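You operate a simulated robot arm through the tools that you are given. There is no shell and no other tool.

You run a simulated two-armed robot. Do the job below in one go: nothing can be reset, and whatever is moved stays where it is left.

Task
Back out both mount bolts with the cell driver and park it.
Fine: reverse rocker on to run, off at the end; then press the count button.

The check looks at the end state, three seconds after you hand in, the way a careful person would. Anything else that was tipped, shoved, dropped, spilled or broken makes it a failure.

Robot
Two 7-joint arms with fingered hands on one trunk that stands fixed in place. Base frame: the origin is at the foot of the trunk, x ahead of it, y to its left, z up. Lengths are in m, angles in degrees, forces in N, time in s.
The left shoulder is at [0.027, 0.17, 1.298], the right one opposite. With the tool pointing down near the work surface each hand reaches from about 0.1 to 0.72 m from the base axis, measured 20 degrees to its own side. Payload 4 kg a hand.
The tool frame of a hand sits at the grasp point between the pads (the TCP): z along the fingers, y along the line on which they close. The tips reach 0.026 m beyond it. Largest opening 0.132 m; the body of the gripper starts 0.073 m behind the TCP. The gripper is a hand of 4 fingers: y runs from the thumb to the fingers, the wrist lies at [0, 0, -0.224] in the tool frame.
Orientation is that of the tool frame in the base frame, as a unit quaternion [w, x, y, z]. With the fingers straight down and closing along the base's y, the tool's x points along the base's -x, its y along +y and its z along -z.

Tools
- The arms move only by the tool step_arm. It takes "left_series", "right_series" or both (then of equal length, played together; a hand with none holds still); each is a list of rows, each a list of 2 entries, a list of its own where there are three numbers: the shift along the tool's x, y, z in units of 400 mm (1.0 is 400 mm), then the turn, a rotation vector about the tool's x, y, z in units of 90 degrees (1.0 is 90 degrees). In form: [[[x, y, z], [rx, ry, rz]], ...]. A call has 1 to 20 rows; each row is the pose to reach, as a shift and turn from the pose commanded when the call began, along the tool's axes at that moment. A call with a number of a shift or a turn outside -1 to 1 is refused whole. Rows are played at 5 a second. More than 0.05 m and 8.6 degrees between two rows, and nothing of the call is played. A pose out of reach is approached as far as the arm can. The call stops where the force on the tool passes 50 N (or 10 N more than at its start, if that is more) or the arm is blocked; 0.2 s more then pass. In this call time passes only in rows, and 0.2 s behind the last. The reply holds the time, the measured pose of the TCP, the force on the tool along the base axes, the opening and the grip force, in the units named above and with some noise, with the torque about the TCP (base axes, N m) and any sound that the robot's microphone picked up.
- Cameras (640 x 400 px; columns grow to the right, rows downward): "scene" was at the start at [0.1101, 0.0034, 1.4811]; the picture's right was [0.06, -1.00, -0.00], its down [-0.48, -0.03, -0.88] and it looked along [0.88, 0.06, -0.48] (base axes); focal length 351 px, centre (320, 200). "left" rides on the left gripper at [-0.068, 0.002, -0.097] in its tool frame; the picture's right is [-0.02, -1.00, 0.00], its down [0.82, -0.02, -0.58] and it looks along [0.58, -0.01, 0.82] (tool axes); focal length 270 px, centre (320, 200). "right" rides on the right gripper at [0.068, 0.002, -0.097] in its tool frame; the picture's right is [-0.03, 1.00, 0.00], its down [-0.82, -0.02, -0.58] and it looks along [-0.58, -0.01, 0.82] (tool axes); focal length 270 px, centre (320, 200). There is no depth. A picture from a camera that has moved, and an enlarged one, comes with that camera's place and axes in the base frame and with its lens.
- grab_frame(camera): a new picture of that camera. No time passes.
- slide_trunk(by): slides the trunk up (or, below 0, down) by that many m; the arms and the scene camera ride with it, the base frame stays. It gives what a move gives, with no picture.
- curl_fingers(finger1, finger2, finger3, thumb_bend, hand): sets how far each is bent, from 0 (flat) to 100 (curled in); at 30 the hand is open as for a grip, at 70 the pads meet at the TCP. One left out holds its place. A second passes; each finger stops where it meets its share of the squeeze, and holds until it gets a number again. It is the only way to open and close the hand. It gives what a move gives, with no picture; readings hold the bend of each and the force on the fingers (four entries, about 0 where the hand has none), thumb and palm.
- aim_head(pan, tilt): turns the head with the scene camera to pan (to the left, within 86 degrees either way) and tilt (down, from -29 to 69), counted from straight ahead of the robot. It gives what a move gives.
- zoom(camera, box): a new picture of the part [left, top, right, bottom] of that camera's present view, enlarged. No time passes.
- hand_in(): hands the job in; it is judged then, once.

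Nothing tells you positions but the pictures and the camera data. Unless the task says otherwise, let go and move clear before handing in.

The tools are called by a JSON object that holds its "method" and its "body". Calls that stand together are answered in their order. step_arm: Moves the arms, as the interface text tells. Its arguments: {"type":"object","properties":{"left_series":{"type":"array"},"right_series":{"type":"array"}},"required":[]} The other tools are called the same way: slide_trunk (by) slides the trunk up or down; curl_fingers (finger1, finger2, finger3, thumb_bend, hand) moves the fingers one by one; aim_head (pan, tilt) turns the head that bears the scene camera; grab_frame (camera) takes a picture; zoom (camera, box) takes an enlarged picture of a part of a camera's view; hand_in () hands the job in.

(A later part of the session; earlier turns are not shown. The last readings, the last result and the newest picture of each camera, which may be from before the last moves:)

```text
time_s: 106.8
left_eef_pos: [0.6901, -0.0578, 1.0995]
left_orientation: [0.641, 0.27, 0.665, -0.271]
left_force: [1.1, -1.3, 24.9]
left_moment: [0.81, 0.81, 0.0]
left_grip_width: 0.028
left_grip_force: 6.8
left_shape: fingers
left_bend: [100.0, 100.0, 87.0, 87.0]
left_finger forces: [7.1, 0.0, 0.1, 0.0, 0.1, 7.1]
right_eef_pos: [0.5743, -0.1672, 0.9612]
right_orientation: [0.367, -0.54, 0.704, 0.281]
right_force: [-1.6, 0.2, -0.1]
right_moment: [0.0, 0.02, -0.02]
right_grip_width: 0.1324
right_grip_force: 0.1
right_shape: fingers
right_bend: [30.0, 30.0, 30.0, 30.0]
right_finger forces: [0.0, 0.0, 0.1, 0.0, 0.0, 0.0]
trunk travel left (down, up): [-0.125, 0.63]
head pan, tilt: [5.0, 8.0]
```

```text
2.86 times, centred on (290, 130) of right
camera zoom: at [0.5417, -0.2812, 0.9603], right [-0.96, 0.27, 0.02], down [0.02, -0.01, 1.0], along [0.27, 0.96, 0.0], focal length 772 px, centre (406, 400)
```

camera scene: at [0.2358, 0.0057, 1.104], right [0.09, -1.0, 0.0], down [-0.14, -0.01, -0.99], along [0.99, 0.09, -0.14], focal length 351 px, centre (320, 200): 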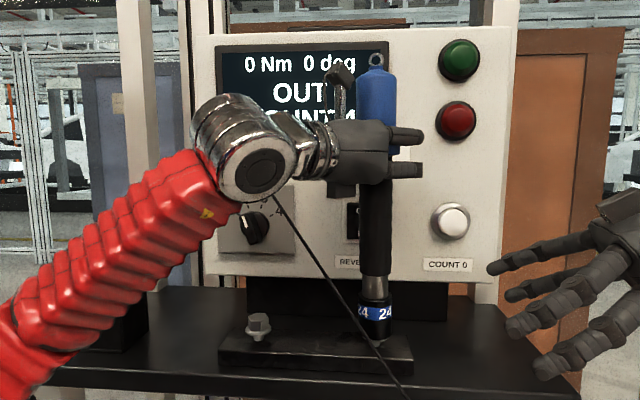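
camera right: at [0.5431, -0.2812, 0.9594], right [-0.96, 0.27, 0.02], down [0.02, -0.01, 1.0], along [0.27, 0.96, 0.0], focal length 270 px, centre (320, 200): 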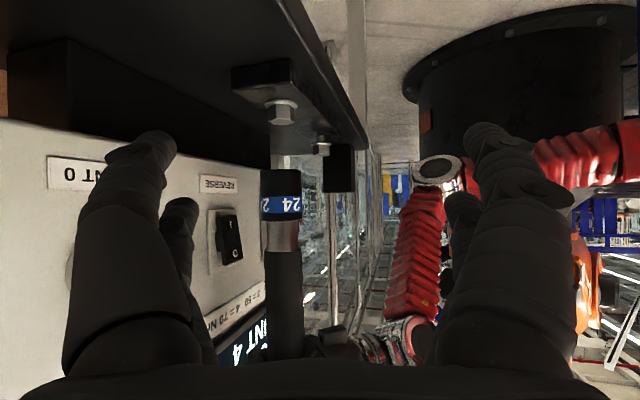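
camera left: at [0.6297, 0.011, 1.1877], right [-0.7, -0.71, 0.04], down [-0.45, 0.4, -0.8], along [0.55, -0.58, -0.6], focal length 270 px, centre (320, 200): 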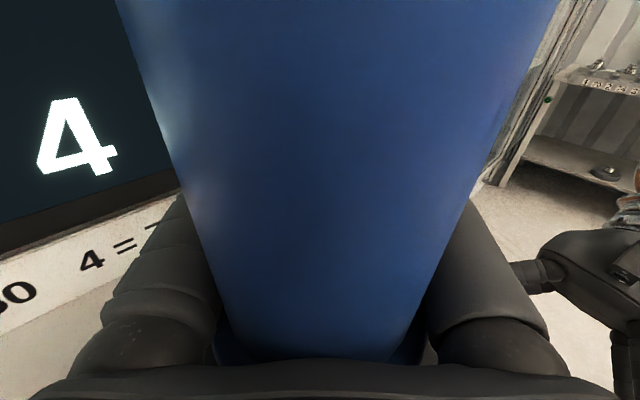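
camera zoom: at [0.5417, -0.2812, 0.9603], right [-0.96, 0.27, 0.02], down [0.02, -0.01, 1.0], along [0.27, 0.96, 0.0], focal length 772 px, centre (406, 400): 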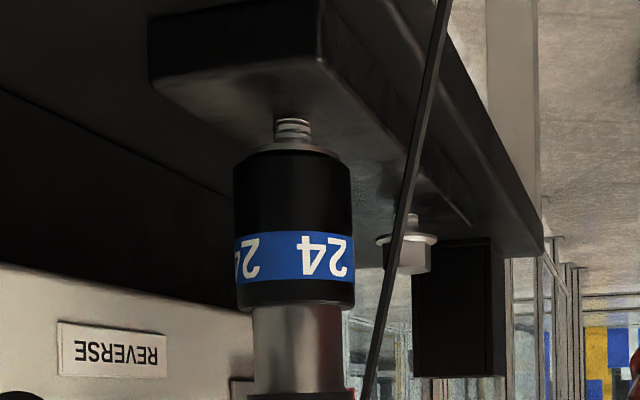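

Second bolt is OUT too. I'll lift straight off it and check that both bolts stay standing.

{"method": "step_arm", "body": {"left_series": [[[-0.015, -0.0002, -0.0005], [0, 0, 0]], [[-0.03, -0.0005, -0.001], [0, 0, 0]], [[-0.05, -0.0008, -0.0017], [0, 0, 0]], [[-0.075, -0.0012, -0.0025], [0, 0, 0]], [[-0.11, -0.0017, -0.0036], [0, 0, 0]], [[-0.15, -0.0023, -0.005], [0, 0, 0]]]}}

{"method": "grab_frame", "body": {"camera": "scene"}}

{"method": "grab_frame", "body": {"camera": "right"}}

```text
time_s: 108.2
left_eef_pos: [0.6912, -0.0575, 1.1588]
left_orientation: [0.641, 0.269, 0.666, -0.27]
left_force: [0.6, -0.4, -4.7]
left_moment: [-0.15, -0.14, 0.02]
left_grip_width: 0.0282
left_grip_force: 6.1
left_shape: fingers
left_bend: [100.0, 100.0, 87.0, 87.0]
left_finger forces: [4.1, 0.0, 0.0, 0.1, 0.1, 7.4]
right_eef_pos: [0.5756, -0.1665, 0.9599]
right_orientation: [0.365, -0.54, 0.704, 0.281]
right_force: [0.4, 0.0, 0.9]
right_moment: [0.01, 0.0, -0.01]
right_grip_width: 0.1325
right_grip_force: 0.1
right_shape: fingers
right_bend: [30.0, 30.0, 30.0, 30.0]
right_finger forces: [0.0, 0.0, 0.1, 0.1, 0.1, 0.0]
trunk travel left (down, up): [-0.125, 0.63]
head pan, tilt: [5.0, 8.0]
```

```text
taken
camera scene: at [0.2378, 0.0057, 1.1036], right [0.09, -1.0, 0.0], down [-0.14, -0.01, -0.99], along [0.99, 0.09, -0.14], focal length 351 px, centre (320, 200)
```

scene: 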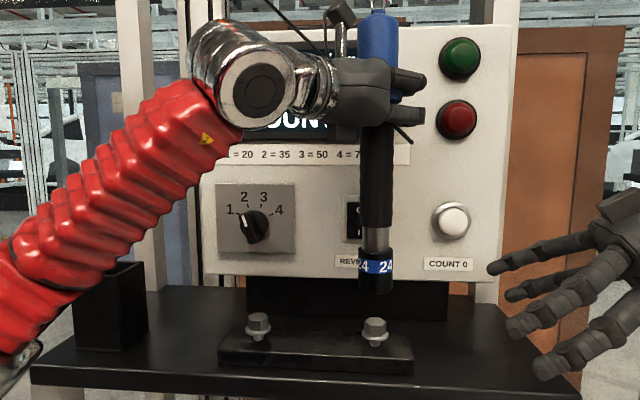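

```text
taken
camera right: at [0.5431, -0.2812, 0.9594], right [-0.96, 0.27, 0.02], down [0.02, -0.01, 1.0], along [0.27, 0.96, 0.0], focal length 270 px, centre (320, 200)
```

right: 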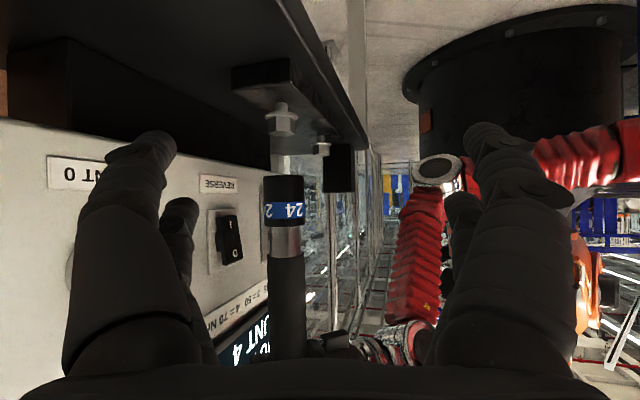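

Both bolts stand raised in their holes. I'll raise the driver and carry it back along the same path to above the holster, a little short of the final position.

{"method": "step_arm", "body": {"left_series": [[[-0.07, -0.001, -0.0025], [0, 0, 0]], [[-0.14, -0.002, -0.005], [0, 0, 0]], [[-0.1375, 0.033, -0.0935], [0, 0, 0]], [[-0.135, 0.086, -0.182], [0, 0, 0]], [[-0.1335, 0.148, -0.261], [0, 0, 0]], [[-0.132, 0.219, -0.332], [0, 0, 0]], [[-0.131, 0.2895, -0.403], [0, 0, 0]], [[-0.13, 0.36, -0.4735], [0, 0, 0]], [[-0.129, 0.44, -0.5355], [0, 0, 0]], [[-0.1285, 0.528, -0.5885], [0, 0, 0]], [[-0.129, 0.608, -0.615], [0, 0, 0]], [[-0.129, 0.659, -0.624], [0, 0, 0]]]}}

{"method": "aim_head", "body": {"pan": 20, "tilt": 15}}

{"method": "grab_frame", "body": {"camera": "scene"}}

{"method": "grab_frame", "body": {"camera": "right"}}

```text
time_s: 110.8
left_eef_pos: [0.7029, 0.307, 1.2127]
left_orientation: [0.639, 0.27, 0.667, -0.271]
left_force: [-0.1, -0.7, -5.0]
left_moment: [-0.18, -0.19, 0.0]
left_grip_width: 0.0283
left_grip_force: 5.3
left_shape: fingers
left_bend: [100.0, 100.0, 87.0, 87.0]
left_finger forces: [4.4, 0.0, 0.0, 0.0, 0.0, 5.9]
right_eef_pos: [0.5755, -0.166, 0.959]
right_orientation: [0.365, -0.54, 0.704, 0.282]
right_force: [-0.6, -0.2, -0.5]
right_moment: [0.03, 0.0, -0.01]
right_grip_width: 0.1322
right_grip_force: 0.0
right_shape: fingers
right_bend: [30.0, 30.0, 30.0, 30.0]
right_finger forces: [0.0, 0.0, 0.0, 0.0, 0.0, 0.1]
trunk travel left (down, up): [-0.125, 0.63]
head pan, tilt: [5.0, 8.0]
```

```text
time_s: 111.5
left_eef_pos: [0.7029, 0.3056, 1.2127]
left_orientation: [0.64, 0.269, 0.667, -0.271]
left_force: [-0.3, -0.1, -4.5]
left_moment: [-0.18, -0.16, 0.01]
left_grip_width: 0.0284
left_grip_force: 5.6
left_shape: fingers
left_bend: [100.0, 100.0, 87.0, 87.0]
left_finger forces: [4.4, 0.0, 0.0, 0.1, 0.0, 6.2]
right_eef_pos: [0.5758, -0.167, 0.9588]
right_orientation: [0.367, -0.539, 0.705, 0.28]
right_force: [-0.3, -0.7, 0.3]
right_moment: [0.01, -0.01, 0.0]
right_grip_width: 0.1326
right_grip_force: 0.2
right_shape: fingers
right_bend: [30.0, 30.0, 30.0, 30.0]
right_finger forces: [0.0, 0.0, 0.1, 0.1, 0.0, 0.0]
trunk travel left (down, up): [-0.125, 0.63]
head pan, tilt: [20.0, 15.0]
```

```text
taken
camera scene: at [0.2336, 0.0298, 1.0921], right [0.34, -0.94, 0.0], down [-0.24, -0.09, -0.97], along [0.91, 0.33, -0.26], focal length 351 px, centre (320, 200)
```

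scene: 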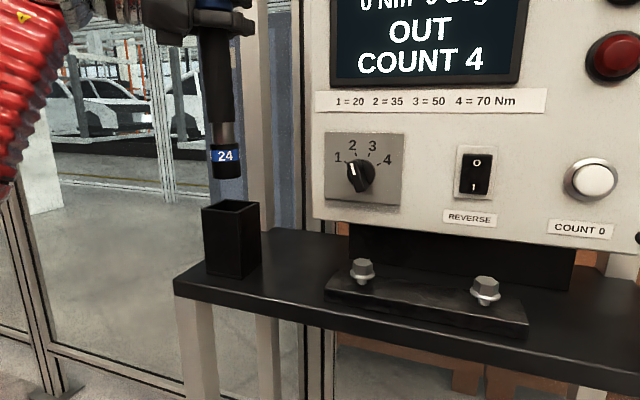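

```text
taken
camera right: at [0.5434, -0.281, 0.9592], right [-0.96, 0.27, 0.02], down [0.02, -0.01, 1.0], along [0.27, 0.96, 0.0], focal length 270 px, centre (320, 200)
```

right: 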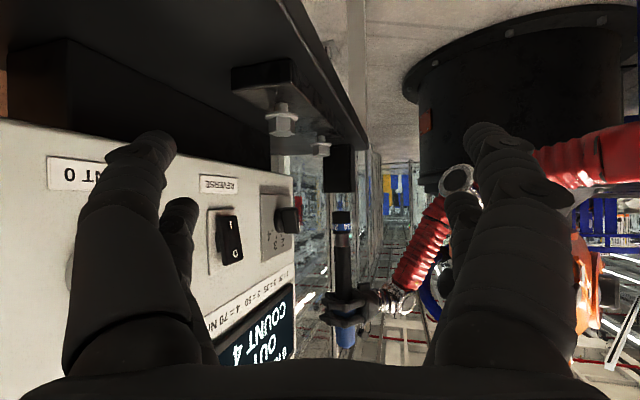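

Both bolts stand visibly raised. Now I'll align the driver over the holster using both views.

{"method": "zoom", "body": {"camera": "scene", "box": [160, 100, 300, 300]}}

{"method": "zoom", "body": {"camera": "right", "box": [290, 120, 390, 340]}}

{"method": "zoom", "body": {"camera": "right", "box": [300, 130, 390, 240]}}

```text
2.00 times, centred on (230, 200) of scene
camera zoom: at [0.2336, 0.0298, 1.0921], right [0.34, -0.94, 0.0], down [-0.24, -0.09, -0.97], along [0.91, 0.33, -0.26], focal length 702 px, centre (500, 200)
```

zoom: 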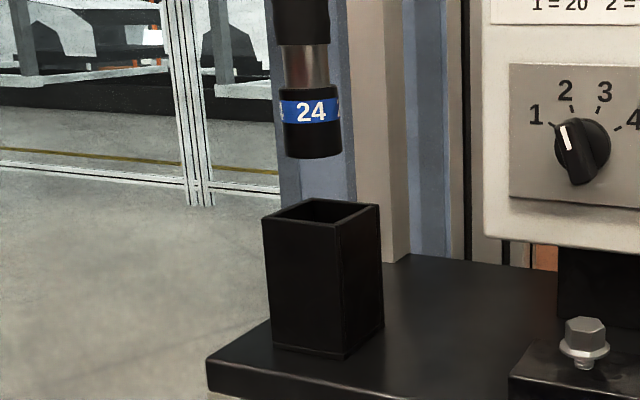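

```text
1.82 times, centred on (340, 230) of right
camera zoom: at [0.5434, -0.281, 0.9592], right [-0.96, 0.27, 0.02], down [0.02, -0.01, 1.0], along [0.27, 0.96, 0.0], focal length 491 px, centre (284, 146)
```

zoom: 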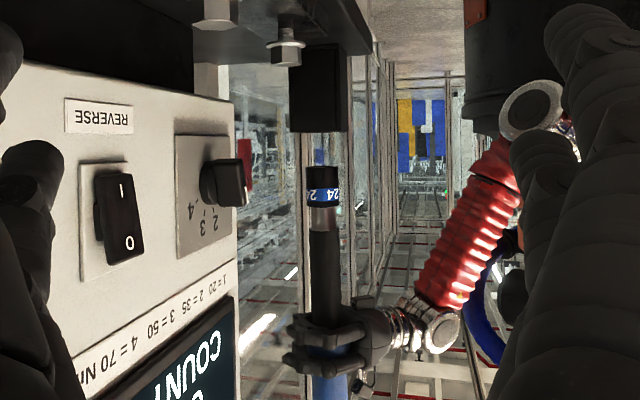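

```text
3.64 times, centred on (345, 185) of right
camera zoom: at [0.5434, -0.281, 0.9592], right [-0.96, 0.27, 0.02], down [0.02, -0.01, 1.0], along [0.27, 0.96, 0.0], focal length 983 px, centre (229, 254)
```

zoom: 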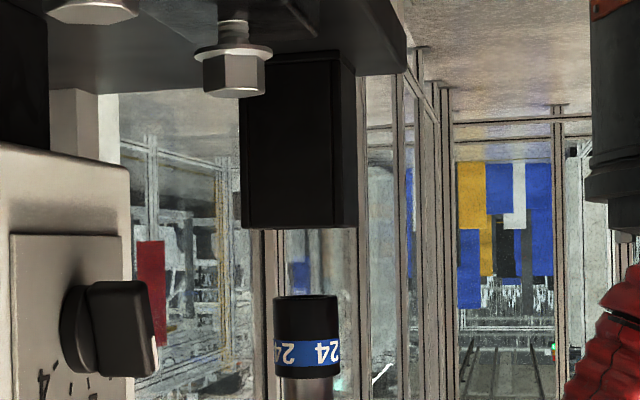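

The holster centre is at about [0.6706, 0.332] and the socket end at [0.663, 0.332], leaning about 1°. I'll correct both and come down to just above the rim.

{"method": "step_arm", "body": {"left_series": [[[0, 0.007, 0.013], [0, 0.006, 0]], [[0, 0.0135, 0.0255], [0, 0.012, 0]], [[0.045, 0.0142, 0.027], [0, 0.012, 0]], [[0.0864, 0.0149, 0.0286], [0, 0.012, 0]]]}}

{"method": "zoom", "body": {"camera": "scene", "box": [160, 100, 300, 300]}}

{"method": "zoom", "body": {"camera": "right", "box": [300, 130, 390, 240]}}

```text
time_s: 112.5
left_eef_pos: [0.7136, 0.3015, 1.1782]
left_orientation: [0.635, 0.272, 0.672, -0.269]
left_force: [-0.3, -0.6, -4.4]
left_moment: [-0.16, -0.16, 0.01]
left_grip_width: 0.0283
left_grip_force: 5.4
left_shape: fingers
left_bend: [100.0, 100.0, 87.0, 87.0]
left_finger forces: [4.3, 0.0, 0.1, 0.0, 0.0, 6.1]
right_eef_pos: [0.5756, -0.1667, 0.9601]
right_orientation: [0.366, -0.539, 0.704, 0.281]
right_force: [0.4, 0.3, 0.1]
right_moment: [-0.02, 0.0, 0.0]
right_grip_width: 0.1324
right_grip_force: 0.1
right_shape: fingers
right_bend: [30.0, 30.0, 30.0, 30.0]
right_finger forces: [0.0, 0.0, 0.1, 0.0, 0.0, 0.1]
trunk travel left (down, up): [-0.125, 0.63]
head pan, tilt: [20.0, 15.0]
```

```text
2.00 times, centred on (230, 200) of scene
camera zoom: at [0.2338, 0.03, 1.092], right [0.34, -0.94, 0.0], down [-0.24, -0.09, -0.97], along [0.91, 0.33, -0.26], focal length 702 px, centre (500, 200)
```

zoom: 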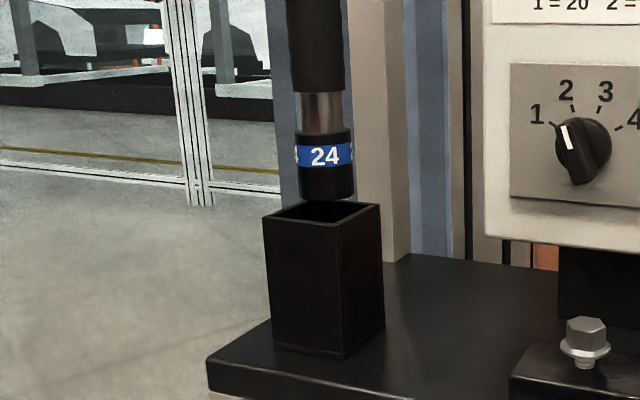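

```text
3.64 times, centred on (345, 185) of right
camera zoom: at [0.5435, -0.2809, 0.9591], right [-0.96, 0.27, 0.02], down [0.02, -0.01, 1.0], along [0.27, 0.96, 0.0], focal length 983 px, centre (229, 254)
```

zoom: 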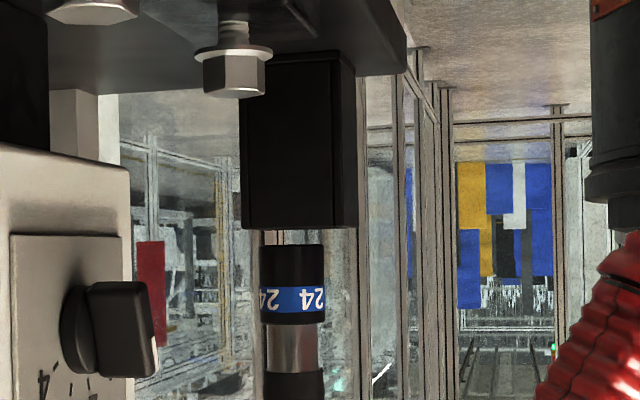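

{"method": "zoom", "body": {"camera": "scene", "box": [190, 170, 270, 230]}}

{"method": "zoom", "body": {"camera": "right", "box": [315, 160, 365, 220]}}

{"method": "grab_frame", "body": {"camera": "left"}}

```text
6.67 times, centred on (230, 200) of scene
camera zoom: at [0.2338, 0.03, 1.092], right [0.34, -0.94, 0.0], down [-0.24, -0.09, -0.97], along [0.91, 0.33, -0.26], focal length 2338 px, centre (920, 200)
```

zoom: 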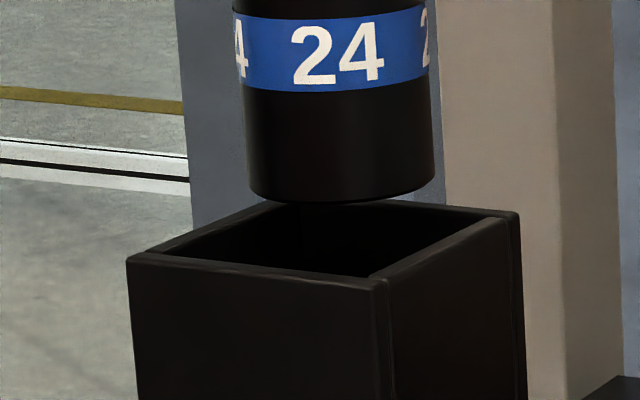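

```text
6.67 times, centred on (340, 190) of right
camera zoom: at [0.5435, -0.2809, 0.9591], right [-0.96, 0.27, 0.02], down [0.02, -0.01, 1.0], along [0.27, 0.96, 0.0], focal length 1802 px, centre (187, 267)
```

zoom: 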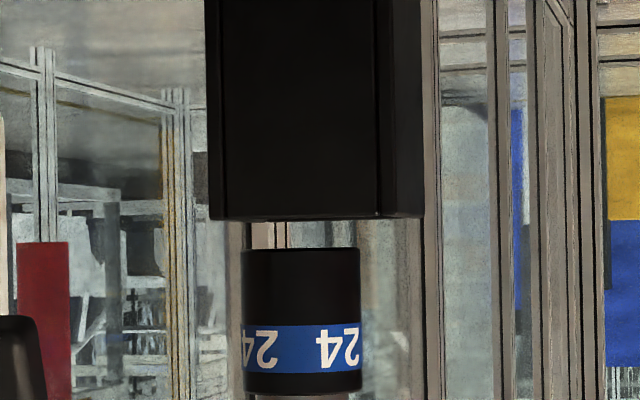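

```text
taken
camera left: at [0.6514, 0.3679, 1.2512], right [-0.7, -0.71, 0.04], down [-0.46, 0.41, -0.78], along [0.54, -0.57, -0.62], focal length 270 px, centre (320, 200)
```

left: 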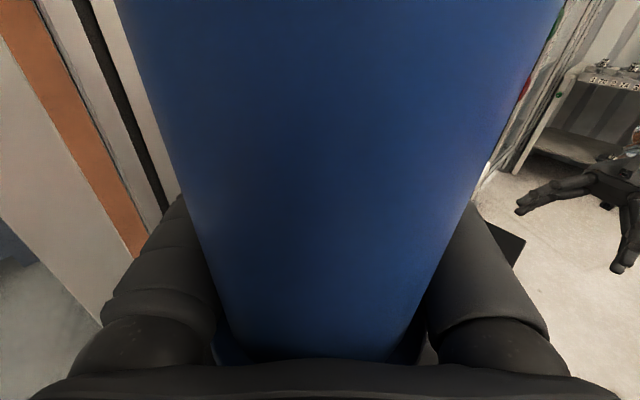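

Measured against the rim, the socket needs about 5 mm back and 3.5 mm to the left. I'll correct that and lower it about 2 cm, so the tip just enters the holster, watching the force.

{"method": "step_arm", "body": {"left_series": [[[0.001, -0.0035, -0.016], [0, 0, 0]], [[0.0135, -0.0033, -0.0154], [0, 0, 0]], [[0.026, -0.0031, -0.0147], [0, 0, 0]], [[0.0385, -0.0029, -0.0141], [0, 0, 0]], [[0.051, -0.0027, -0.0135], [0, 0, 0]]]}}

{"method": "zoom", "body": {"camera": "scene", "box": [190, 150, 270, 230]}}

{"method": "zoom", "body": {"camera": "right", "box": [315, 160, 365, 220]}}

```text
time_s: 113.8
left_eef_pos: [0.708, 0.3043, 1.1581]
left_orientation: [0.634, 0.271, 0.673, -0.268]
left_force: [-0.3, -0.3, -4.1]
left_moment: [-0.17, -0.14, -0.02]
left_grip_width: 0.0281
left_grip_force: 5.3
left_shape: fingers
left_bend: [100.0, 100.0, 87.0, 87.0]
left_finger forces: [4.5, 0.0, 0.1, 0.0, 0.0, 5.9]
right_eef_pos: [0.5768, -0.1657, 0.9589]
right_orientation: [0.366, -0.54, 0.704, 0.282]
right_force: [-0.3, -0.4, 0.6]
right_moment: [0.01, -0.05, 0.0]
right_grip_width: 0.1326
right_grip_force: 0.1
right_shape: fingers
right_bend: [30.0, 30.0, 30.0, 30.0]
right_finger forces: [0.1, 0.0, 0.0, 0.0, 0.0, 0.0]
trunk travel left (down, up): [-0.125, 0.63]
head pan, tilt: [20.0, 15.0]
```

```text
5.00 times, centred on (230, 190) of scene
camera zoom: at [0.2337, 0.0299, 1.092], right [0.34, -0.94, 0.0], down [-0.24, -0.09, -0.97], along [0.91, 0.33, -0.26], focal length 1754 px, centre (770, 250)
```

zoom: 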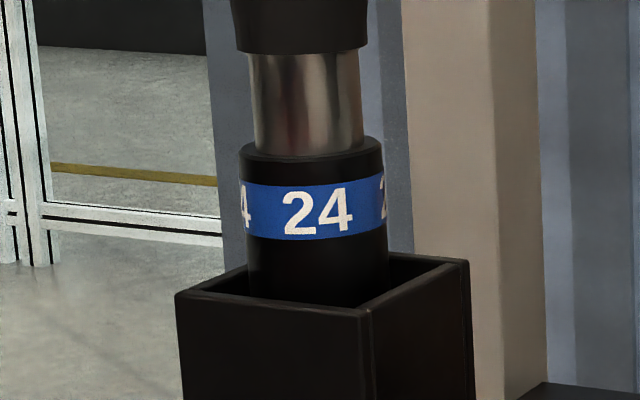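

```text
6.67 times, centred on (340, 190) of right
camera zoom: at [0.5435, -0.281, 0.9591], right [-0.96, 0.27, 0.02], down [0.02, -0.01, 1.0], along [0.27, 0.96, 0.0], focal length 1802 px, centre (187, 267)
```

zoom: 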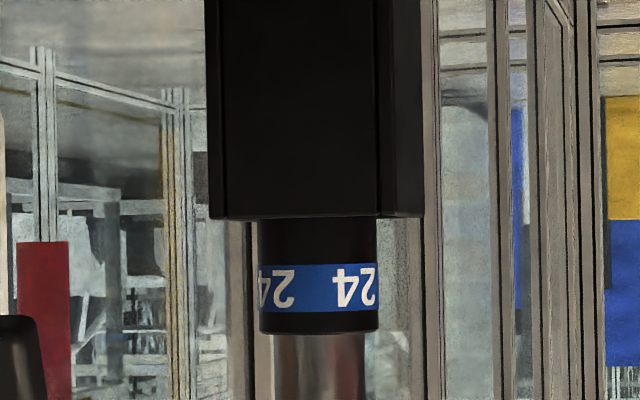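

The socket is inside the holster mouth with no side load, and centred in both views. Lowering steadily.

{"method": "step_arm", "body": {"left_series": [[[0.0146, 0.0002, 0.0008], [0, 0, 0]], [[0.0291, 0.0005, 0.0015], [0, 0, 0]], [[0.0437, 0.0007, 0.0023], [0, 0, 0]], [[0.0583, 0.0009, 0.003], [0, 0, 0]], [[0.0728, 0.0012, 0.0038], [0, 0, 0]], [[0.0874, 0.0014, 0.0045], [0, 0, 0]], [[0.102, 0.0016, 0.0053], [0, 0, 0]], [[0.1165, 0.0019, 0.006], [0, 0, 0]], [[0.1311, 0.0021, 0.0068], [0, 0, 0]], [[0.1457, 0.0023, 0.0075], [0, 0, 0]], [[0.1602, 0.0026, 0.0083], [0, 0, 0]]]}}

{"method": "grab_frame", "body": {"camera": "scene"}}

{"method": "zoom", "body": {"camera": "right", "box": [290, 130, 390, 340]}}

```text
time_s: 116.2
left_eef_pos: [0.7081, 0.3043, 1.0936]
left_orientation: [0.634, 0.272, 0.673, -0.268]
left_force: [0.0, -0.7, -4.3]
left_moment: [-0.14, -0.18, 0.02]
left_grip_width: 0.0285
left_grip_force: 5.4
left_shape: fingers
left_bend: [100.0, 100.0, 87.0, 87.0]
left_finger forces: [4.6, 0.0, 0.0, 0.0, 0.0, 5.9]
right_eef_pos: [0.5755, -0.167, 0.96]
right_orientation: [0.366, -0.539, 0.704, 0.282]
right_force: [0.3, 0.5, -0.9]
right_moment: [0.01, 0.04, 0.03]
right_grip_width: 0.1325
right_grip_force: 0.0
right_shape: fingers
right_bend: [30.0, 30.0, 30.0, 30.0]
right_finger forces: [0.0, 0.0, 0.0, 0.0, 0.0, 0.1]
trunk travel left (down, up): [-0.125, 0.63]
head pan, tilt: [20.0, 15.0]
```

```text
taken
camera scene: at [0.2336, 0.0299, 1.092], right [0.34, -0.94, 0.0], down [-0.24, -0.09, -0.97], along [0.91, 0.33, -0.26], focal length 351 px, centre (320, 200)
```

scene: 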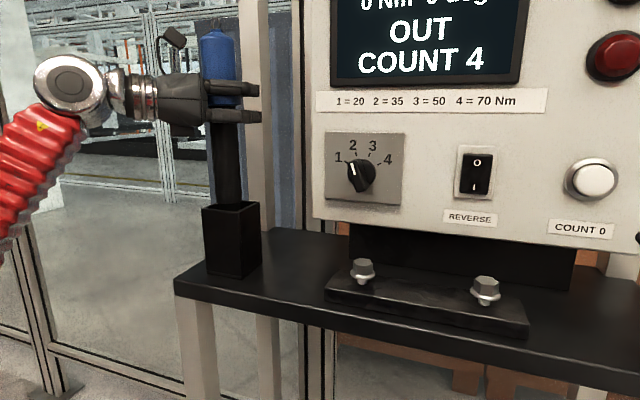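

```text
1.90 times, centred on (340, 235) of right
camera zoom: at [0.5434, -0.281, 0.9591], right [-0.96, 0.27, 0.02], down [0.02, -0.01, 1.0], along [0.27, 0.96, 0.0], focal length 515 px, centre (282, 133)
```

zoom: 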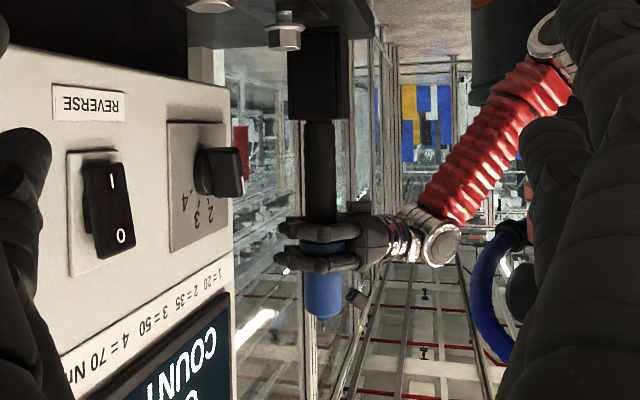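

Nearly down; a few more small steps until the holster takes the weight.

{"method": "step_arm", "body": {"left_series": [[[0.0075, 0.0001, 0.0004], [0, 0, 0]], [[0.015, 0.0002, 0.0008], [0, 0, 0]], [[0.0225, 0.0004, 0.0012], [0, 0, 0]], [[0.03, 0.0005, 0.0015], [0, 0, 0]], [[0.0375, 0.0006, 0.0019], [0, 0, 0]]]}}

```text
time_s: 117.3
left_eef_pos: [0.7074, 0.3048, 1.0768]
left_orientation: [0.633, 0.272, 0.673, -0.268]
left_force: [0.3, -0.3, -4.7]
left_moment: [-0.17, -0.15, -0.01]
left_grip_width: 0.0283
left_grip_force: 5.5
left_shape: fingers
left_bend: [100.0, 100.0, 87.0, 87.0]
left_finger forces: [4.4, 0.0, 0.1, 0.0, 0.0, 6.0]
right_eef_pos: [0.5762, -0.1665, 0.9588]
right_orientation: [0.365, -0.54, 0.704, 0.282]
right_force: [0.3, 0.0, 0.2]
right_moment: [0.01, -0.01, -0.04]
right_grip_width: 0.1324
right_grip_force: 0.1
right_shape: fingers
right_bend: [30.0, 30.0, 30.0, 30.0]
right_finger forces: [0.0, 0.0, 0.0, 0.0, 0.0, 0.0]
trunk travel left (down, up): [-0.125, 0.63]
head pan, tilt: [20.0, 15.0]
```

{"method": "step_arm", "body": {"left_series": [[[0.005, 0.0001, 0.0003], [0, 0, 0]], [[0.01, 0.0002, 0.0005], [0, 0, 0]], [[0.015, 0.0002, 0.0008], [0, 0, 0]]]}}

{"method": "zoom", "body": {"camera": "scene", "box": [150, 20, 310, 290]}}

```text
time_s: 118.2
left_eef_pos: [0.7081, 0.3038, 1.0717]
left_orientation: [0.633, 0.272, 0.673, -0.269]
left_force: [-0.2, -0.2, -4.5]
left_moment: [-0.16, -0.16, -0.02]
left_grip_width: 0.0287
left_grip_force: 5.3
left_shape: fingers
left_bend: [100.0, 100.0, 87.0, 87.0]
left_finger forces: [4.5, 0.0, 0.0, 0.0, 0.0, 5.9]
right_eef_pos: [0.5746, -0.1667, 0.9598]
right_orientation: [0.365, -0.54, 0.704, 0.282]
right_force: [-0.3, -0.4, -0.3]
right_moment: [0.01, -0.02, 0.03]
right_grip_width: 0.1326
right_grip_force: 0.1
right_shape: fingers
right_bend: [30.0, 30.0, 30.0, 30.0]
right_finger forces: [0.1, 0.1, 0.0, 0.0, 0.0, 0.0]
trunk travel left (down, up): [-0.125, 0.63]
head pan, tilt: [20.0, 15.0]
```

```text
1.48 times, centred on (230, 155) of scene
camera zoom: at [0.2336, 0.0298, 1.092], right [0.34, -0.94, 0.0], down [-0.24, -0.09, -0.97], along [0.91, 0.33, -0.26], focal length 520 px, centre (453, 267)
```

zoom: 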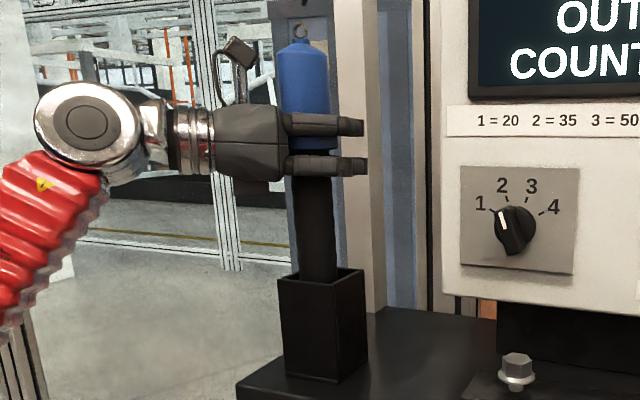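

{"method": "step_arm", "body": {"left_series": [[[0.005, 0.0001, 0.0003], [0, 0, 0]], [[0.01, 0.0002, 0.0005], [0, 0, 0]], [[0.015, 0.0002, 0.0008], [0, 0, 0]], [[0.02, 0.0003, 0.001], [0, 0, 0]]]}}

```text
time_s: 119.2
left_eef_pos: [0.7061, 0.3028, 1.0679]
left_orientation: [0.635, 0.272, 0.671, -0.268]
left_force: [1.2, -0.9, 6.3]
left_moment: [0.3, 0.21, -0.02]
left_grip_width: 0.0283
left_grip_force: 5.1
left_shape: fingers
left_bend: [100.0, 100.0, 87.0, 87.0]
left_finger forces: [5.4, 0.1, 0.0, 0.0, 0.0, 5.8]
right_eef_pos: [0.5757, -0.1675, 0.961]
right_orientation: [0.367, -0.539, 0.705, 0.281]
right_force: [0.0, 0.4, 0.4]
right_moment: [0.01, -0.03, -0.01]
right_grip_width: 0.1326
right_grip_force: 0.1
right_shape: fingers
right_bend: [30.0, 30.0, 30.0, 30.0]
right_finger forces: [0.0, 0.1, 0.0, 0.0, 0.1, 0.1]
trunk travel left (down, up): [-0.125, 0.63]
head pan, tilt: [20.0, 15.0]
```

The driver is seated (the hand now feels the holster floor). I'll ease off 2 mm and check the display before letting go.

{"method": "step_arm", "body": {"left_series": [[[-0.004, 0, -0.0002], [0, 0, 0]], [[-0.006, -0.0001, -0.0003], [0, 0, 0]]]}}

{"method": "grab_frame", "body": {"camera": "scene"}}

{"method": "zoom", "body": {"camera": "right", "box": [290, 130, 390, 340]}}

```text
time_s: 119.8
left_eef_pos: [0.7083, 0.3035, 1.0678]
left_orientation: [0.633, 0.272, 0.673, -0.268]
left_force: [0.1, -0.8, 3.9]
left_moment: [0.22, 0.14, 0.03]
left_grip_width: 0.0284
left_grip_force: 5.3
left_shape: fingers
left_bend: [100.0, 100.0, 87.0, 87.0]
left_finger forces: [5.0, 0.0, 0.0, 0.0, 0.0, 5.9]
right_eef_pos: [0.5749, -0.1685, 0.9595]
right_orientation: [0.366, -0.54, 0.704, 0.282]
right_force: [0.0, 0.1, 0.2]
right_moment: [0.02, -0.01, 0.0]
right_grip_width: 0.1325
right_grip_force: 0.0
right_shape: fingers
right_bend: [30.0, 30.0, 30.0, 30.0]
right_finger forces: [0.0, 0.1, 0.0, 0.0, 0.0, 0.0]
trunk travel left (down, up): [-0.125, 0.63]
head pan, tilt: [20.0, 15.0]
```

```text
taken
camera scene: at [0.2328, 0.0294, 1.0923], right [0.34, -0.94, 0.0], down [-0.24, -0.09, -0.97], along [0.91, 0.33, -0.26], focal length 351 px, centre (320, 200)
```

scene: 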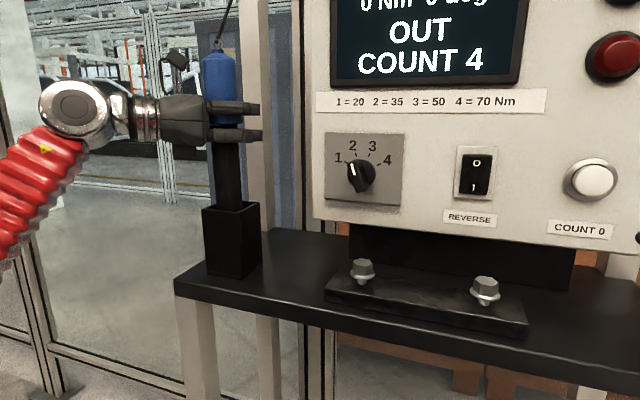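

```text
1.90 times, centred on (340, 235) of right
camera zoom: at [0.5428, -0.2814, 0.9594], right [-0.96, 0.27, 0.02], down [0.02, -0.01, 1.0], along [0.27, 0.96, 0.0], focal length 515 px, centre (282, 133)
```

zoom: 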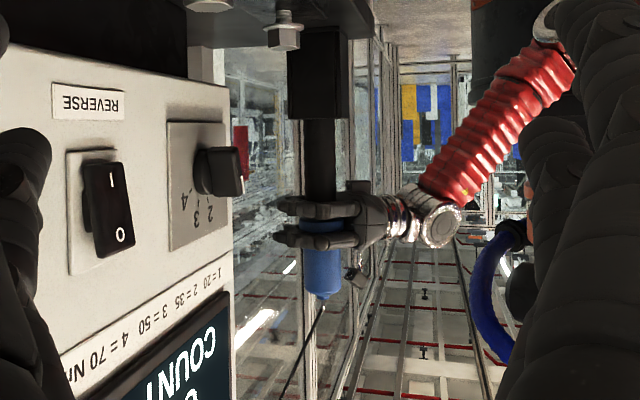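

The cable is attached and taut again, and the driver sits in its holster. Releasing in the reverse order: thumb and finger 3 first, then fingers 1 and 2.

{"method": "curl_fingers", "body": {"hand": "left", "finger3": 35, "thumb_bend": 35}}

{"method": "curl_fingers", "body": {"hand": "left", "finger1": 60, "finger2": 60}}

{"method": "curl_fingers", "body": {"hand": "left", "finger1": 30, "finger2": 30, "finger3": 30, "thumb_bend": 30}}

{"method": "grab_frame", "body": {"camera": "left"}}

{"method": "grab_frame", "body": {"camera": "scene"}}

```text
time_s: 120.8
left_eef_pos: [0.708, 0.304, 1.0683]
left_orientation: [0.634, 0.272, 0.673, -0.268]
left_force: [0.9, -0.5, 3.3]
left_moment: [0.11, 0.1, -0.01]
left_grip_width: 0.0526
left_grip_force: 4.2
left_shape: fingers
left_bend: [100.0, 100.0, 35.0, 35.0]
left_finger forces: [5.4, 0.1, 0.1, 0.0, 0.1, 2.2]
right_eef_pos: [0.5757, -0.1667, 0.9597]
right_orientation: [0.366, -0.539, 0.704, 0.281]
right_force: [0.9, -0.4, -0.9]
right_moment: [0.0, 0.02, 0.01]
right_grip_width: 0.1327
right_grip_force: 0.0
right_shape: fingers
right_bend: [30.0, 30.0, 30.0, 30.0]
right_finger forces: [0.0, 0.0, 0.1, 0.0, 0.0, 0.0]
trunk travel left (down, up): [-0.125, 0.63]
head pan, tilt: [20.0, 15.0]
```

```text
time_s: 121.8
left_eef_pos: [0.7088, 0.3047, 1.0682]
left_orientation: [0.633, 0.272, 0.673, -0.268]
left_force: [-0.7, -0.1, 0.0]
left_moment: [0.0, 0.01, 0.02]
left_grip_width: 0.074
left_grip_force: 0.2
left_shape: fingers
left_bend: [60.0, 60.0, 35.0, 35.0]
left_finger forces: [0.0, 0.0, 0.1, 0.0, 0.0, 0.3]
right_eef_pos: [0.5755, -0.1666, 0.9598]
right_orientation: [0.366, -0.54, 0.704, 0.281]
right_force: [-0.1, 0.4, -0.3]
right_moment: [0.01, -0.01, -0.02]
right_grip_width: 0.1327
right_grip_force: 0.0
right_shape: fingers
right_bend: [30.0, 30.0, 30.0, 30.0]
right_finger forces: [0.1, 0.0, 0.0, 0.0, 0.1, 0.1]
trunk travel left (down, up): [-0.125, 0.63]
head pan, tilt: [20.0, 15.0]
```

```text
time_s: 122.8
left_eef_pos: [0.7088, 0.3034, 1.0694]
left_orientation: [0.633, 0.272, 0.673, -0.268]
left_force: [-1.1, -0.2, -0.3]
left_moment: [0.0, 0.01, 0.0]
left_grip_width: 0.1326
left_grip_force: 0.0
left_shape: fingers
left_bend: [30.0, 30.0, 30.0, 30.0]
left_finger forces: [0.0, 0.0, 0.0, 0.0, 0.0, 0.3]
right_eef_pos: [0.5757, -0.1685, 0.9596]
right_orientation: [0.366, -0.54, 0.704, 0.281]
right_force: [-0.4, 0.7, 0.0]
right_moment: [0.0, 0.03, -0.01]
right_grip_width: 0.1322
right_grip_force: 0.1
right_shape: fingers
right_bend: [30.0, 30.0, 30.0, 30.0]
right_finger forces: [0.0, 0.0, 0.1, 0.0, 0.0, 0.0]
trunk travel left (down, up): [-0.125, 0.63]
head pan, tilt: [20.0, 15.0]
```

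```text
taken
camera left: at [0.6451, 0.3712, 1.1409], right [-0.7, -0.71, 0.04], down [-0.46, 0.41, -0.78], along [0.54, -0.57, -0.62], focal length 270 px, centre (320, 200)
```

left: 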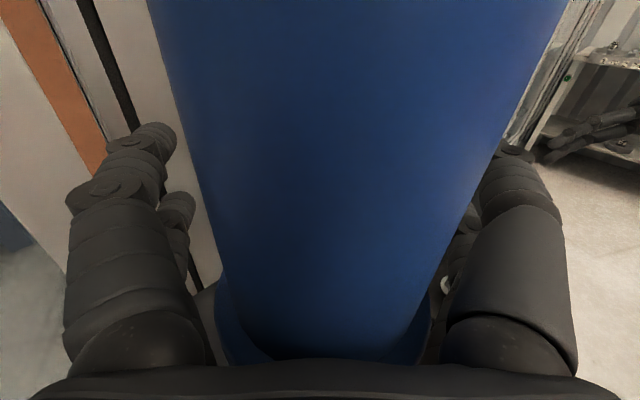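

```text
taken
camera scene: at [0.2332, 0.0297, 1.0922], right [0.34, -0.94, 0.0], down [-0.24, -0.09, -0.97], along [0.91, 0.33, -0.26], focal length 351 px, centre (320, 200)
```

scene: 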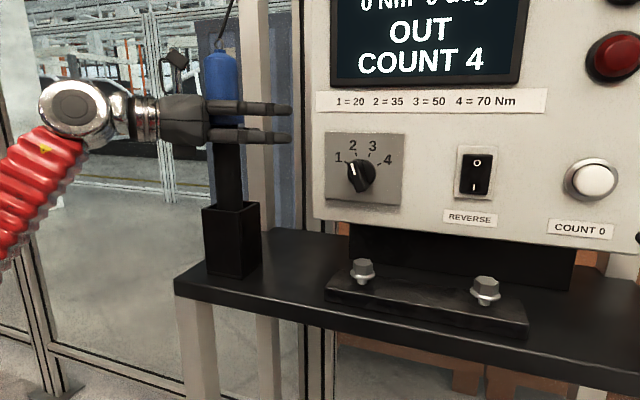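

The hand is open and free of the driver. Backing straight out horizontally.

{"method": "step_arm", "body": {"left_series": [[[0.0018, 0, -0.035], [0, 0, 0]], [[0.0036, 0, -0.07], [0, 0, 0]], [[0.0072, 0, -0.14], [0, 0, 0]], [[0.0108, 0, -0.21], [0, 0, 0]], [[0.0144, 0, -0.28], [0, 0, 0]], [[0.018, 0, -0.36], [0, 0, 0]], [[0.0225, 0, -0.45], [0, 0, 0]]]}}

{"method": "grab_frame", "body": {"camera": "left"}}

{"method": "grab_frame", "body": {"camera": "scene"}}

```text
time_s: 124.3
left_eef_pos: [0.5801, 0.4322, 1.0684]
left_orientation: [0.635, 0.272, 0.672, -0.268]
left_force: [0.2, -1.1, 0.0]
left_moment: [0.0, 0.0, 0.03]
left_grip_width: 0.1324
left_grip_force: 0.0
left_shape: fingers
left_bend: [30.0, 30.0, 30.0, 30.0]
left_finger forces: [0.0, 0.0, 0.1, 0.1, 0.1, 0.1]
right_eef_pos: [0.5758, -0.1666, 0.9597]
right_orientation: [0.366, -0.54, 0.704, 0.281]
right_force: [0.2, -0.2, -0.2]
right_moment: [-0.01, 0.0, 0.01]
right_grip_width: 0.1326
right_grip_force: 0.0
right_shape: fingers
right_bend: [30.0, 30.0, 30.0, 30.0]
right_finger forces: [0.0, 0.0, 0.0, 0.0, 0.1, 0.0]
trunk travel left (down, up): [-0.125, 0.63]
head pan, tilt: [20.0, 15.0]
```

```text
taken
camera left: at [0.5166, 0.4997, 1.1419], right [-0.7, -0.71, 0.04], down [-0.46, 0.41, -0.78], along [0.54, -0.57, -0.62], focal length 270 px, centre (320, 200)
```

left: 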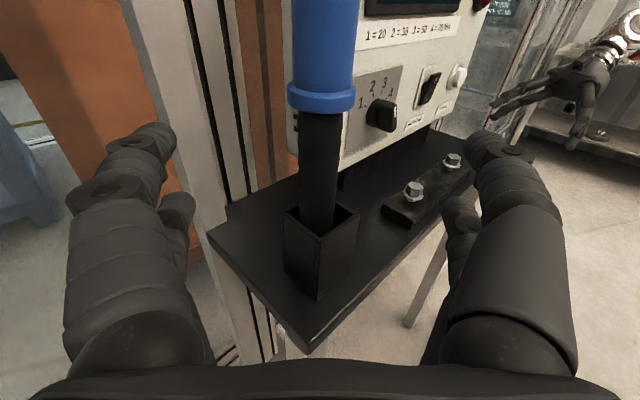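

```text
taken
camera scene: at [0.233, 0.0297, 1.0923], right [0.34, -0.94, 0.0], down [-0.24, -0.09, -0.97], along [0.91, 0.33, -0.26], focal length 351 px, centre (320, 200)
```

scene: 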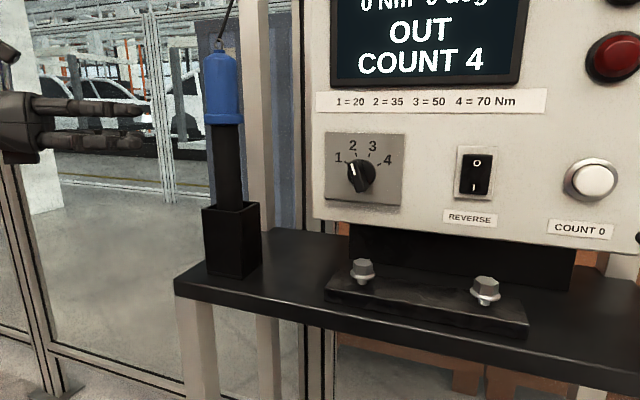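

The driver stands parked in its holster, cable attached, and both bolts are backed out. Now the rocker: I'll return the right hand to the poking posture, clear of everything.

{"method": "step_arm", "body": {"right_series": [[[0.0136, 0.0143, -0.0565], [0.0507, -0.054, 0.016]], [[0.0273, 0.0285, -0.113], [0.1014, -0.1081, 0.0319]], [[0.0409, 0.0428, -0.1695], [0.1521, -0.1621, 0.0479]], [[0.0546, 0.057, -0.226], [0.2028, -0.2161, 0.0639]], [[0.0682, 0.0713, -0.2825], [0.2535, -0.2701, 0.0799]], [[0.0819, 0.0855, -0.339], [0.3042, -0.3242, 0.0958]], [[0.0955, 0.0998, -0.3955], [0.3549, -0.3782, 0.1118]]]}}

{"method": "curl_fingers", "body": {"hand": "right", "finger1": 100, "finger2": 100, "finger3": 100, "thumb_bend": 30}}

{"method": "aim_head", "body": {"pan": 0, "tilt": 10}}

{"method": "grab_frame", "body": {"camera": "scene"}}

{"method": "grab_frame", "body": {"camera": "right"}}

```text
time_s: 126.0
left_eef_pos: [0.5792, 0.4337, 1.0691]
left_orientation: [0.634, 0.272, 0.672, -0.268]
left_force: [0.2, -1.0, 0.0]
left_moment: [-0.02, 0.02, 0.01]
left_grip_width: 0.1325
left_grip_force: 0.2
left_shape: fingers
left_bend: [30.0, 30.0, 30.0, 30.0]
left_finger forces: [0.1, 0.0, 0.1, 0.0, 0.1, 0.0]
right_eef_pos: [0.4975, -0.3007, 1.0212]
right_orientation: [0.661, -0.252, 0.66, 0.253]
right_force: [-0.7, -0.2, 0.4]
right_moment: [0.03, 0.01, -0.02]
right_grip_width: 0.1326
right_grip_force: 0.0
right_shape: fingers
right_bend: [30.0, 30.0, 30.0, 30.0]
right_finger forces: [0.1, 0.1, 0.0, 0.0, 0.0, 0.0]
trunk travel left (down, up): [-0.125, 0.63]
head pan, tilt: [20.0, 15.0]
```

```text
time_s: 127.0
left_eef_pos: [0.5795, 0.4328, 1.0688]
left_orientation: [0.634, 0.272, 0.673, -0.268]
left_force: [0.3, 0.0, -0.3]
left_moment: [0.05, 0.0, 0.05]
left_grip_width: 0.132
left_grip_force: 0.1
left_shape: fingers
left_bend: [30.0, 30.0, 30.0, 30.0]
left_finger forces: [0.0, 0.0, 0.0, 0.0, 0.0, 0.0]
right_eef_pos: [0.4988, -0.3015, 1.0195]
right_orientation: [0.66, -0.254, 0.66, 0.253]
right_force: [0.6, -0.6, -0.1]
right_moment: [0.02, 0.01, 0.0]
right_grip_width: 0.0567
right_grip_force: 0.1
right_shape: fingers
right_bend: [100.0, 74.0, 74.0, 30.0]
right_finger forces: [0.0, 0.0, 0.1, 0.0, 0.1, 0.0]
trunk travel left (down, up): [-0.125, 0.63]
head pan, tilt: [20.0, 15.0]
```

```text
time_s: 127.8
left_eef_pos: [0.5801, 0.4313, 1.0674]
left_orientation: [0.634, 0.272, 0.673, -0.268]
left_force: [0.3, -0.6, -0.2]
left_moment: [-0.05, -0.02, -0.02]
left_grip_width: 0.1325
left_grip_force: 0.0
left_shape: fingers
left_bend: [30.0, 30.0, 30.0, 30.0]
left_finger forces: [0.1, 0.0, 0.0, 0.0, 0.1, 0.0]
right_eef_pos: [0.4991, -0.3012, 1.0196]
right_orientation: [0.66, -0.254, 0.66, 0.255]
right_force: [0.8, 0.1, -0.6]
right_moment: [-0.01, 0.03, -0.01]
right_grip_width: 0.0567
right_grip_force: 0.0
right_shape: fingers
right_bend: [100.0, 74.0, 74.0, 30.0]
right_finger forces: [0.0, 0.0, 0.2, 0.0, 0.1, 0.0]
trunk travel left (down, up): [-0.125, 0.63]
head pan, tilt: [0.0, 10.0]
```

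```text
taken
camera scene: at [0.238, -0.0022, 1.1004], right [0.0, -1.0, 0.0], down [-0.17, 0.0, -0.98], along [0.98, 0.0, -0.17], focal length 351 px, centre (320, 200)
```

scene: 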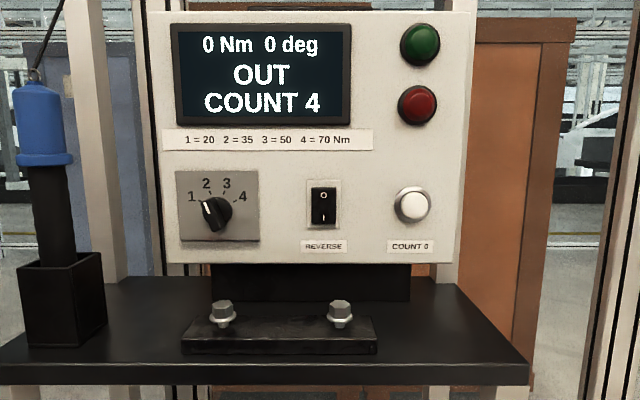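

```text
taken
camera right: at [0.4258, -0.3646, 0.9515], right [-0.67, 0.74, 0.03], down [-0.41, -0.4, 0.82], along [0.62, 0.54, 0.58], focal length 270 px, centre (320, 200)
```

right: 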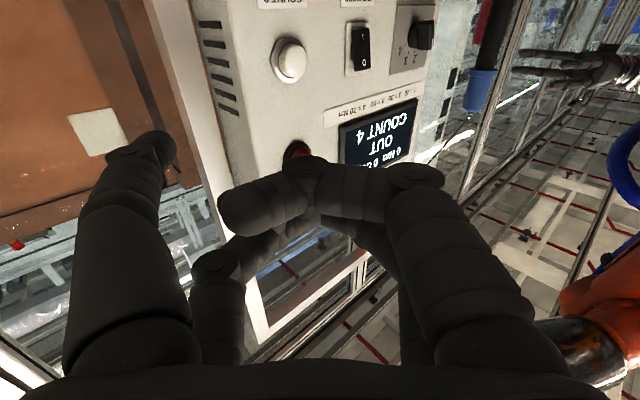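

The scene is clear. I'll bring the thumb tip in front of the rocker's upper ("O") half, stopping about 4 cm short.

{"method": "step_arm", "body": {"right_series": [[[-0.0054, 0.046, 0.0866], [0, 0, 0]], [[-0.0108, 0.092, 0.1732], [0, 0, 0]], [[-0.0162, 0.138, 0.2598], [0, 0, 0]], [[-0.0216, 0.184, 0.3464], [0, 0, 0]], [[-0.0269, 0.23, 0.4331], [0, 0, 0]], [[-0.0323, 0.276, 0.5197], [0, 0, 0]], [[-0.0377, 0.322, 0.6063], [0, 0, 0]], [[-0.0431, 0.368, 0.6929], [0, 0, 0]], [[-0.0485, 0.414, 0.7795], [0, 0, 0]]]}}

{"method": "grab_frame", "body": {"camera": "right"}}

{"method": "zoom", "body": {"camera": "scene", "box": [240, 140, 440, 270]}}

```text
time_s: 129.8
left_eef_pos: [0.583, 0.4314, 1.0672]
left_orientation: [0.633, 0.272, 0.673, -0.268]
left_force: [0.4, 0.0, 0.2]
left_moment: [0.02, 0.01, -0.01]
left_grip_width: 0.1324
left_grip_force: 0.1
left_shape: fingers
left_bend: [30.0, 30.0, 30.0, 30.0]
left_finger forces: [0.1, 0.1, 0.1, 0.0, 0.0, 0.0]
right_eef_pos: [0.621, 0.0301, 1.0351]
right_orientation: [0.659, -0.252, 0.661, 0.254]
right_force: [-0.3, -1.0, -0.3]
right_moment: [-0.03, -0.04, 0.01]
right_grip_width: 0.0569
right_grip_force: 0.1
right_shape: fingers
right_bend: [100.0, 74.0, 74.0, 30.0]
right_finger forces: [0.1, 0.1, 0.1, 0.1, 0.0, 0.1]
trunk travel left (down, up): [-0.125, 0.63]
head pan, tilt: [0.0, 10.0]
```

```text
taken
camera right: at [0.5476, -0.0333, 0.9679], right [-0.67, 0.74, 0.03], down [-0.41, -0.4, 0.82], along [0.62, 0.53, 0.58], focal length 270 px, centre (320, 200)
```

right: 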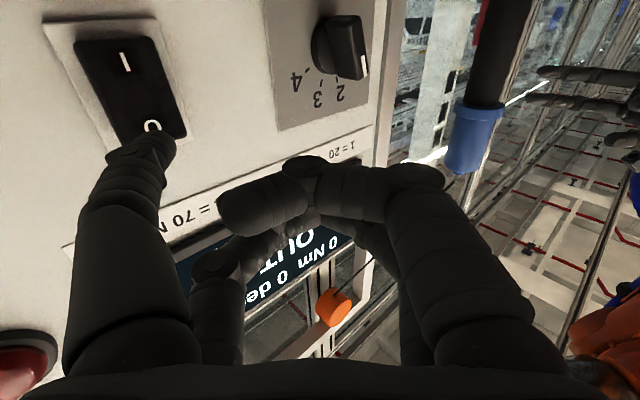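

```text
3.08 times, centred on (340, 205) of scene
camera zoom: at [0.2394, -0.0029, 1.0999], right [0.0, -1.0, 0.0], down [-0.18, 0.0, -0.98], along [0.98, 0.0, -0.18], focal length 1079 px, centre (258, 185)
```

zoom: 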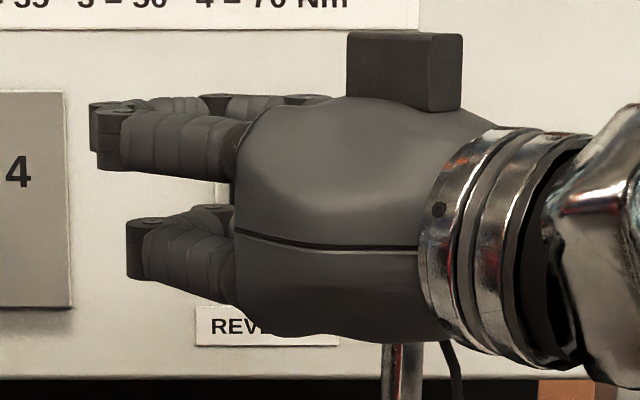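

The thumb tip points at the "O" half. Pressing straight in, in small steps.

{"method": "step_arm", "body": {"right_series": [[[-0.01, -0.0167, 0.0186], [0, 0, 0]], [[-0.01, -0.0334, 0.0372], [0, 0, 0]], [[-0.01, -0.0418, 0.0464], [0, 0, 0]], [[-0.01, -0.0502, 0.0557], [0, 0, 0]], [[-0.01, -0.0585, 0.065], [0, 0, 0]], [[-0.01, -0.0652, 0.0725], [0, 0, 0]]]}}

{"method": "grab_frame", "body": {"camera": "right"}}

```text
time_s: 131.2
left_eef_pos: [0.5813, 0.4311, 1.0677]
left_orientation: [0.633, 0.272, 0.673, -0.268]
left_force: [0.3, -0.3, 0.0]
left_moment: [-0.01, -0.01, 0.0]
left_grip_width: 0.1325
left_grip_force: 0.2
left_shape: fingers
left_bend: [30.0, 30.0, 30.0, 30.0]
left_finger forces: [0.0, 0.0, 0.0, 0.0, 0.1, 0.0]
right_eef_pos: [0.6591, 0.029, 1.0421]
right_orientation: [0.66, -0.253, 0.661, 0.253]
right_force: [-0.2, 0.0, -0.6]
right_moment: [-0.03, -0.02, 0.01]
right_grip_width: 0.0568
right_grip_force: 0.1
right_shape: fingers
right_bend: [100.0, 74.0, 74.0, 30.0]
right_finger forces: [0.0, 0.1, 0.0, 0.1, 0.1, 0.1]
trunk travel left (down, up): [-0.125, 0.63]
head pan, tilt: [0.0, 10.0]
```

```text
taken
camera right: at [0.5856, -0.0338, 0.9739], right [-0.67, 0.74, 0.03], down [-0.41, -0.4, 0.82], along [0.62, 0.53, 0.58], focal length 270 px, centre (320, 200)
```

right: 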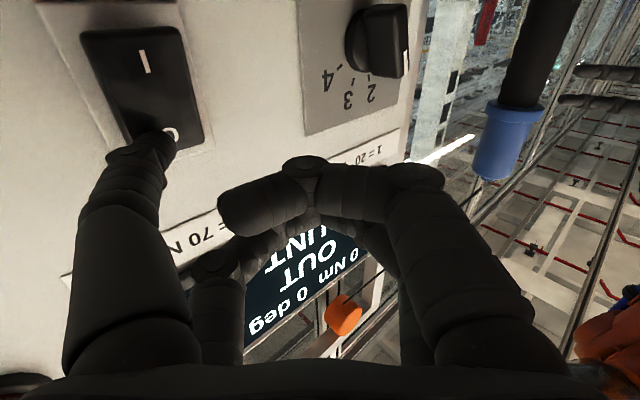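

No contact yet, and the tip is a little high, near the rocker's edge. I'll lower it 6 mm and continue forward in 2 mm steps.

{"method": "step_arm", "body": {"right_series": [[[0.015, 0, 0], [0, 0, 0]], [[0.015, -0.0033, 0.0037], [0, 0, 0]], [[0.015, -0.0067, 0.0074], [0, 0, 0]], [[0.015, -0.01, 0.0111], [0, 0, 0]], [[0.015, -0.0134, 0.0149], [0, 0, 0]], [[0.015, -0.0167, 0.0186], [0, 0, 0]]]}}

{"method": "grab_frame", "body": {"camera": "right"}}

```text
time_s: 132.6
left_eef_pos: [0.5774, 0.4324, 1.071]
left_orientation: [0.635, 0.273, 0.671, -0.268]
left_force: [0.1, -0.4, 0.6]
left_moment: [0.03, -0.02, 0.0]
left_grip_width: 0.1327
left_grip_force: 0.0
left_shape: fingers
left_bend: [30.0, 30.0, 30.0, 30.0]
left_finger forces: [0.0, 0.1, 0.1, 0.0, 0.0, 0.0]
right_eef_pos: [0.6628, 0.03, 1.0402]
right_orientation: [0.662, -0.254, 0.659, 0.253]
right_force: [-29.0, -5.7, 2.7]
right_moment: [-0.21, 0.46, -1.35]
right_grip_width: 0.0523
right_grip_force: 14.0
right_shape: fingers
right_bend: [100.0, 74.0, 74.0, 34.0]
right_finger forces: [0.0, 0.1, 0.1, 0.0, 27.7, 0.0]
trunk travel left (down, up): [-0.125, 0.63]
head pan, tilt: [0.0, 10.0]
```

```text
taken
camera right: at [0.5905, -0.0339, 0.9717], right [-0.67, 0.74, 0.02], down [-0.42, -0.4, 0.81], along [0.61, 0.54, 0.58], focal length 270 px, centre (320, 200)
```

right: 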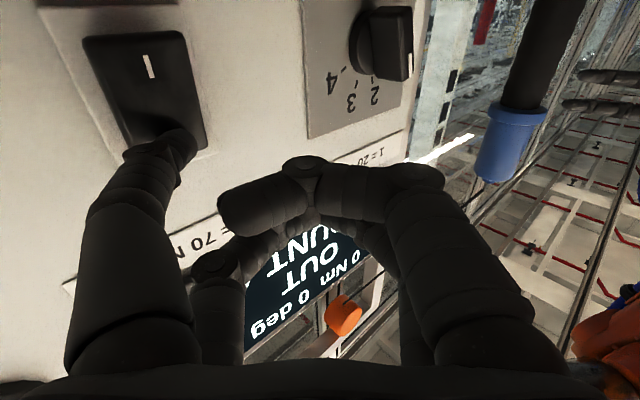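

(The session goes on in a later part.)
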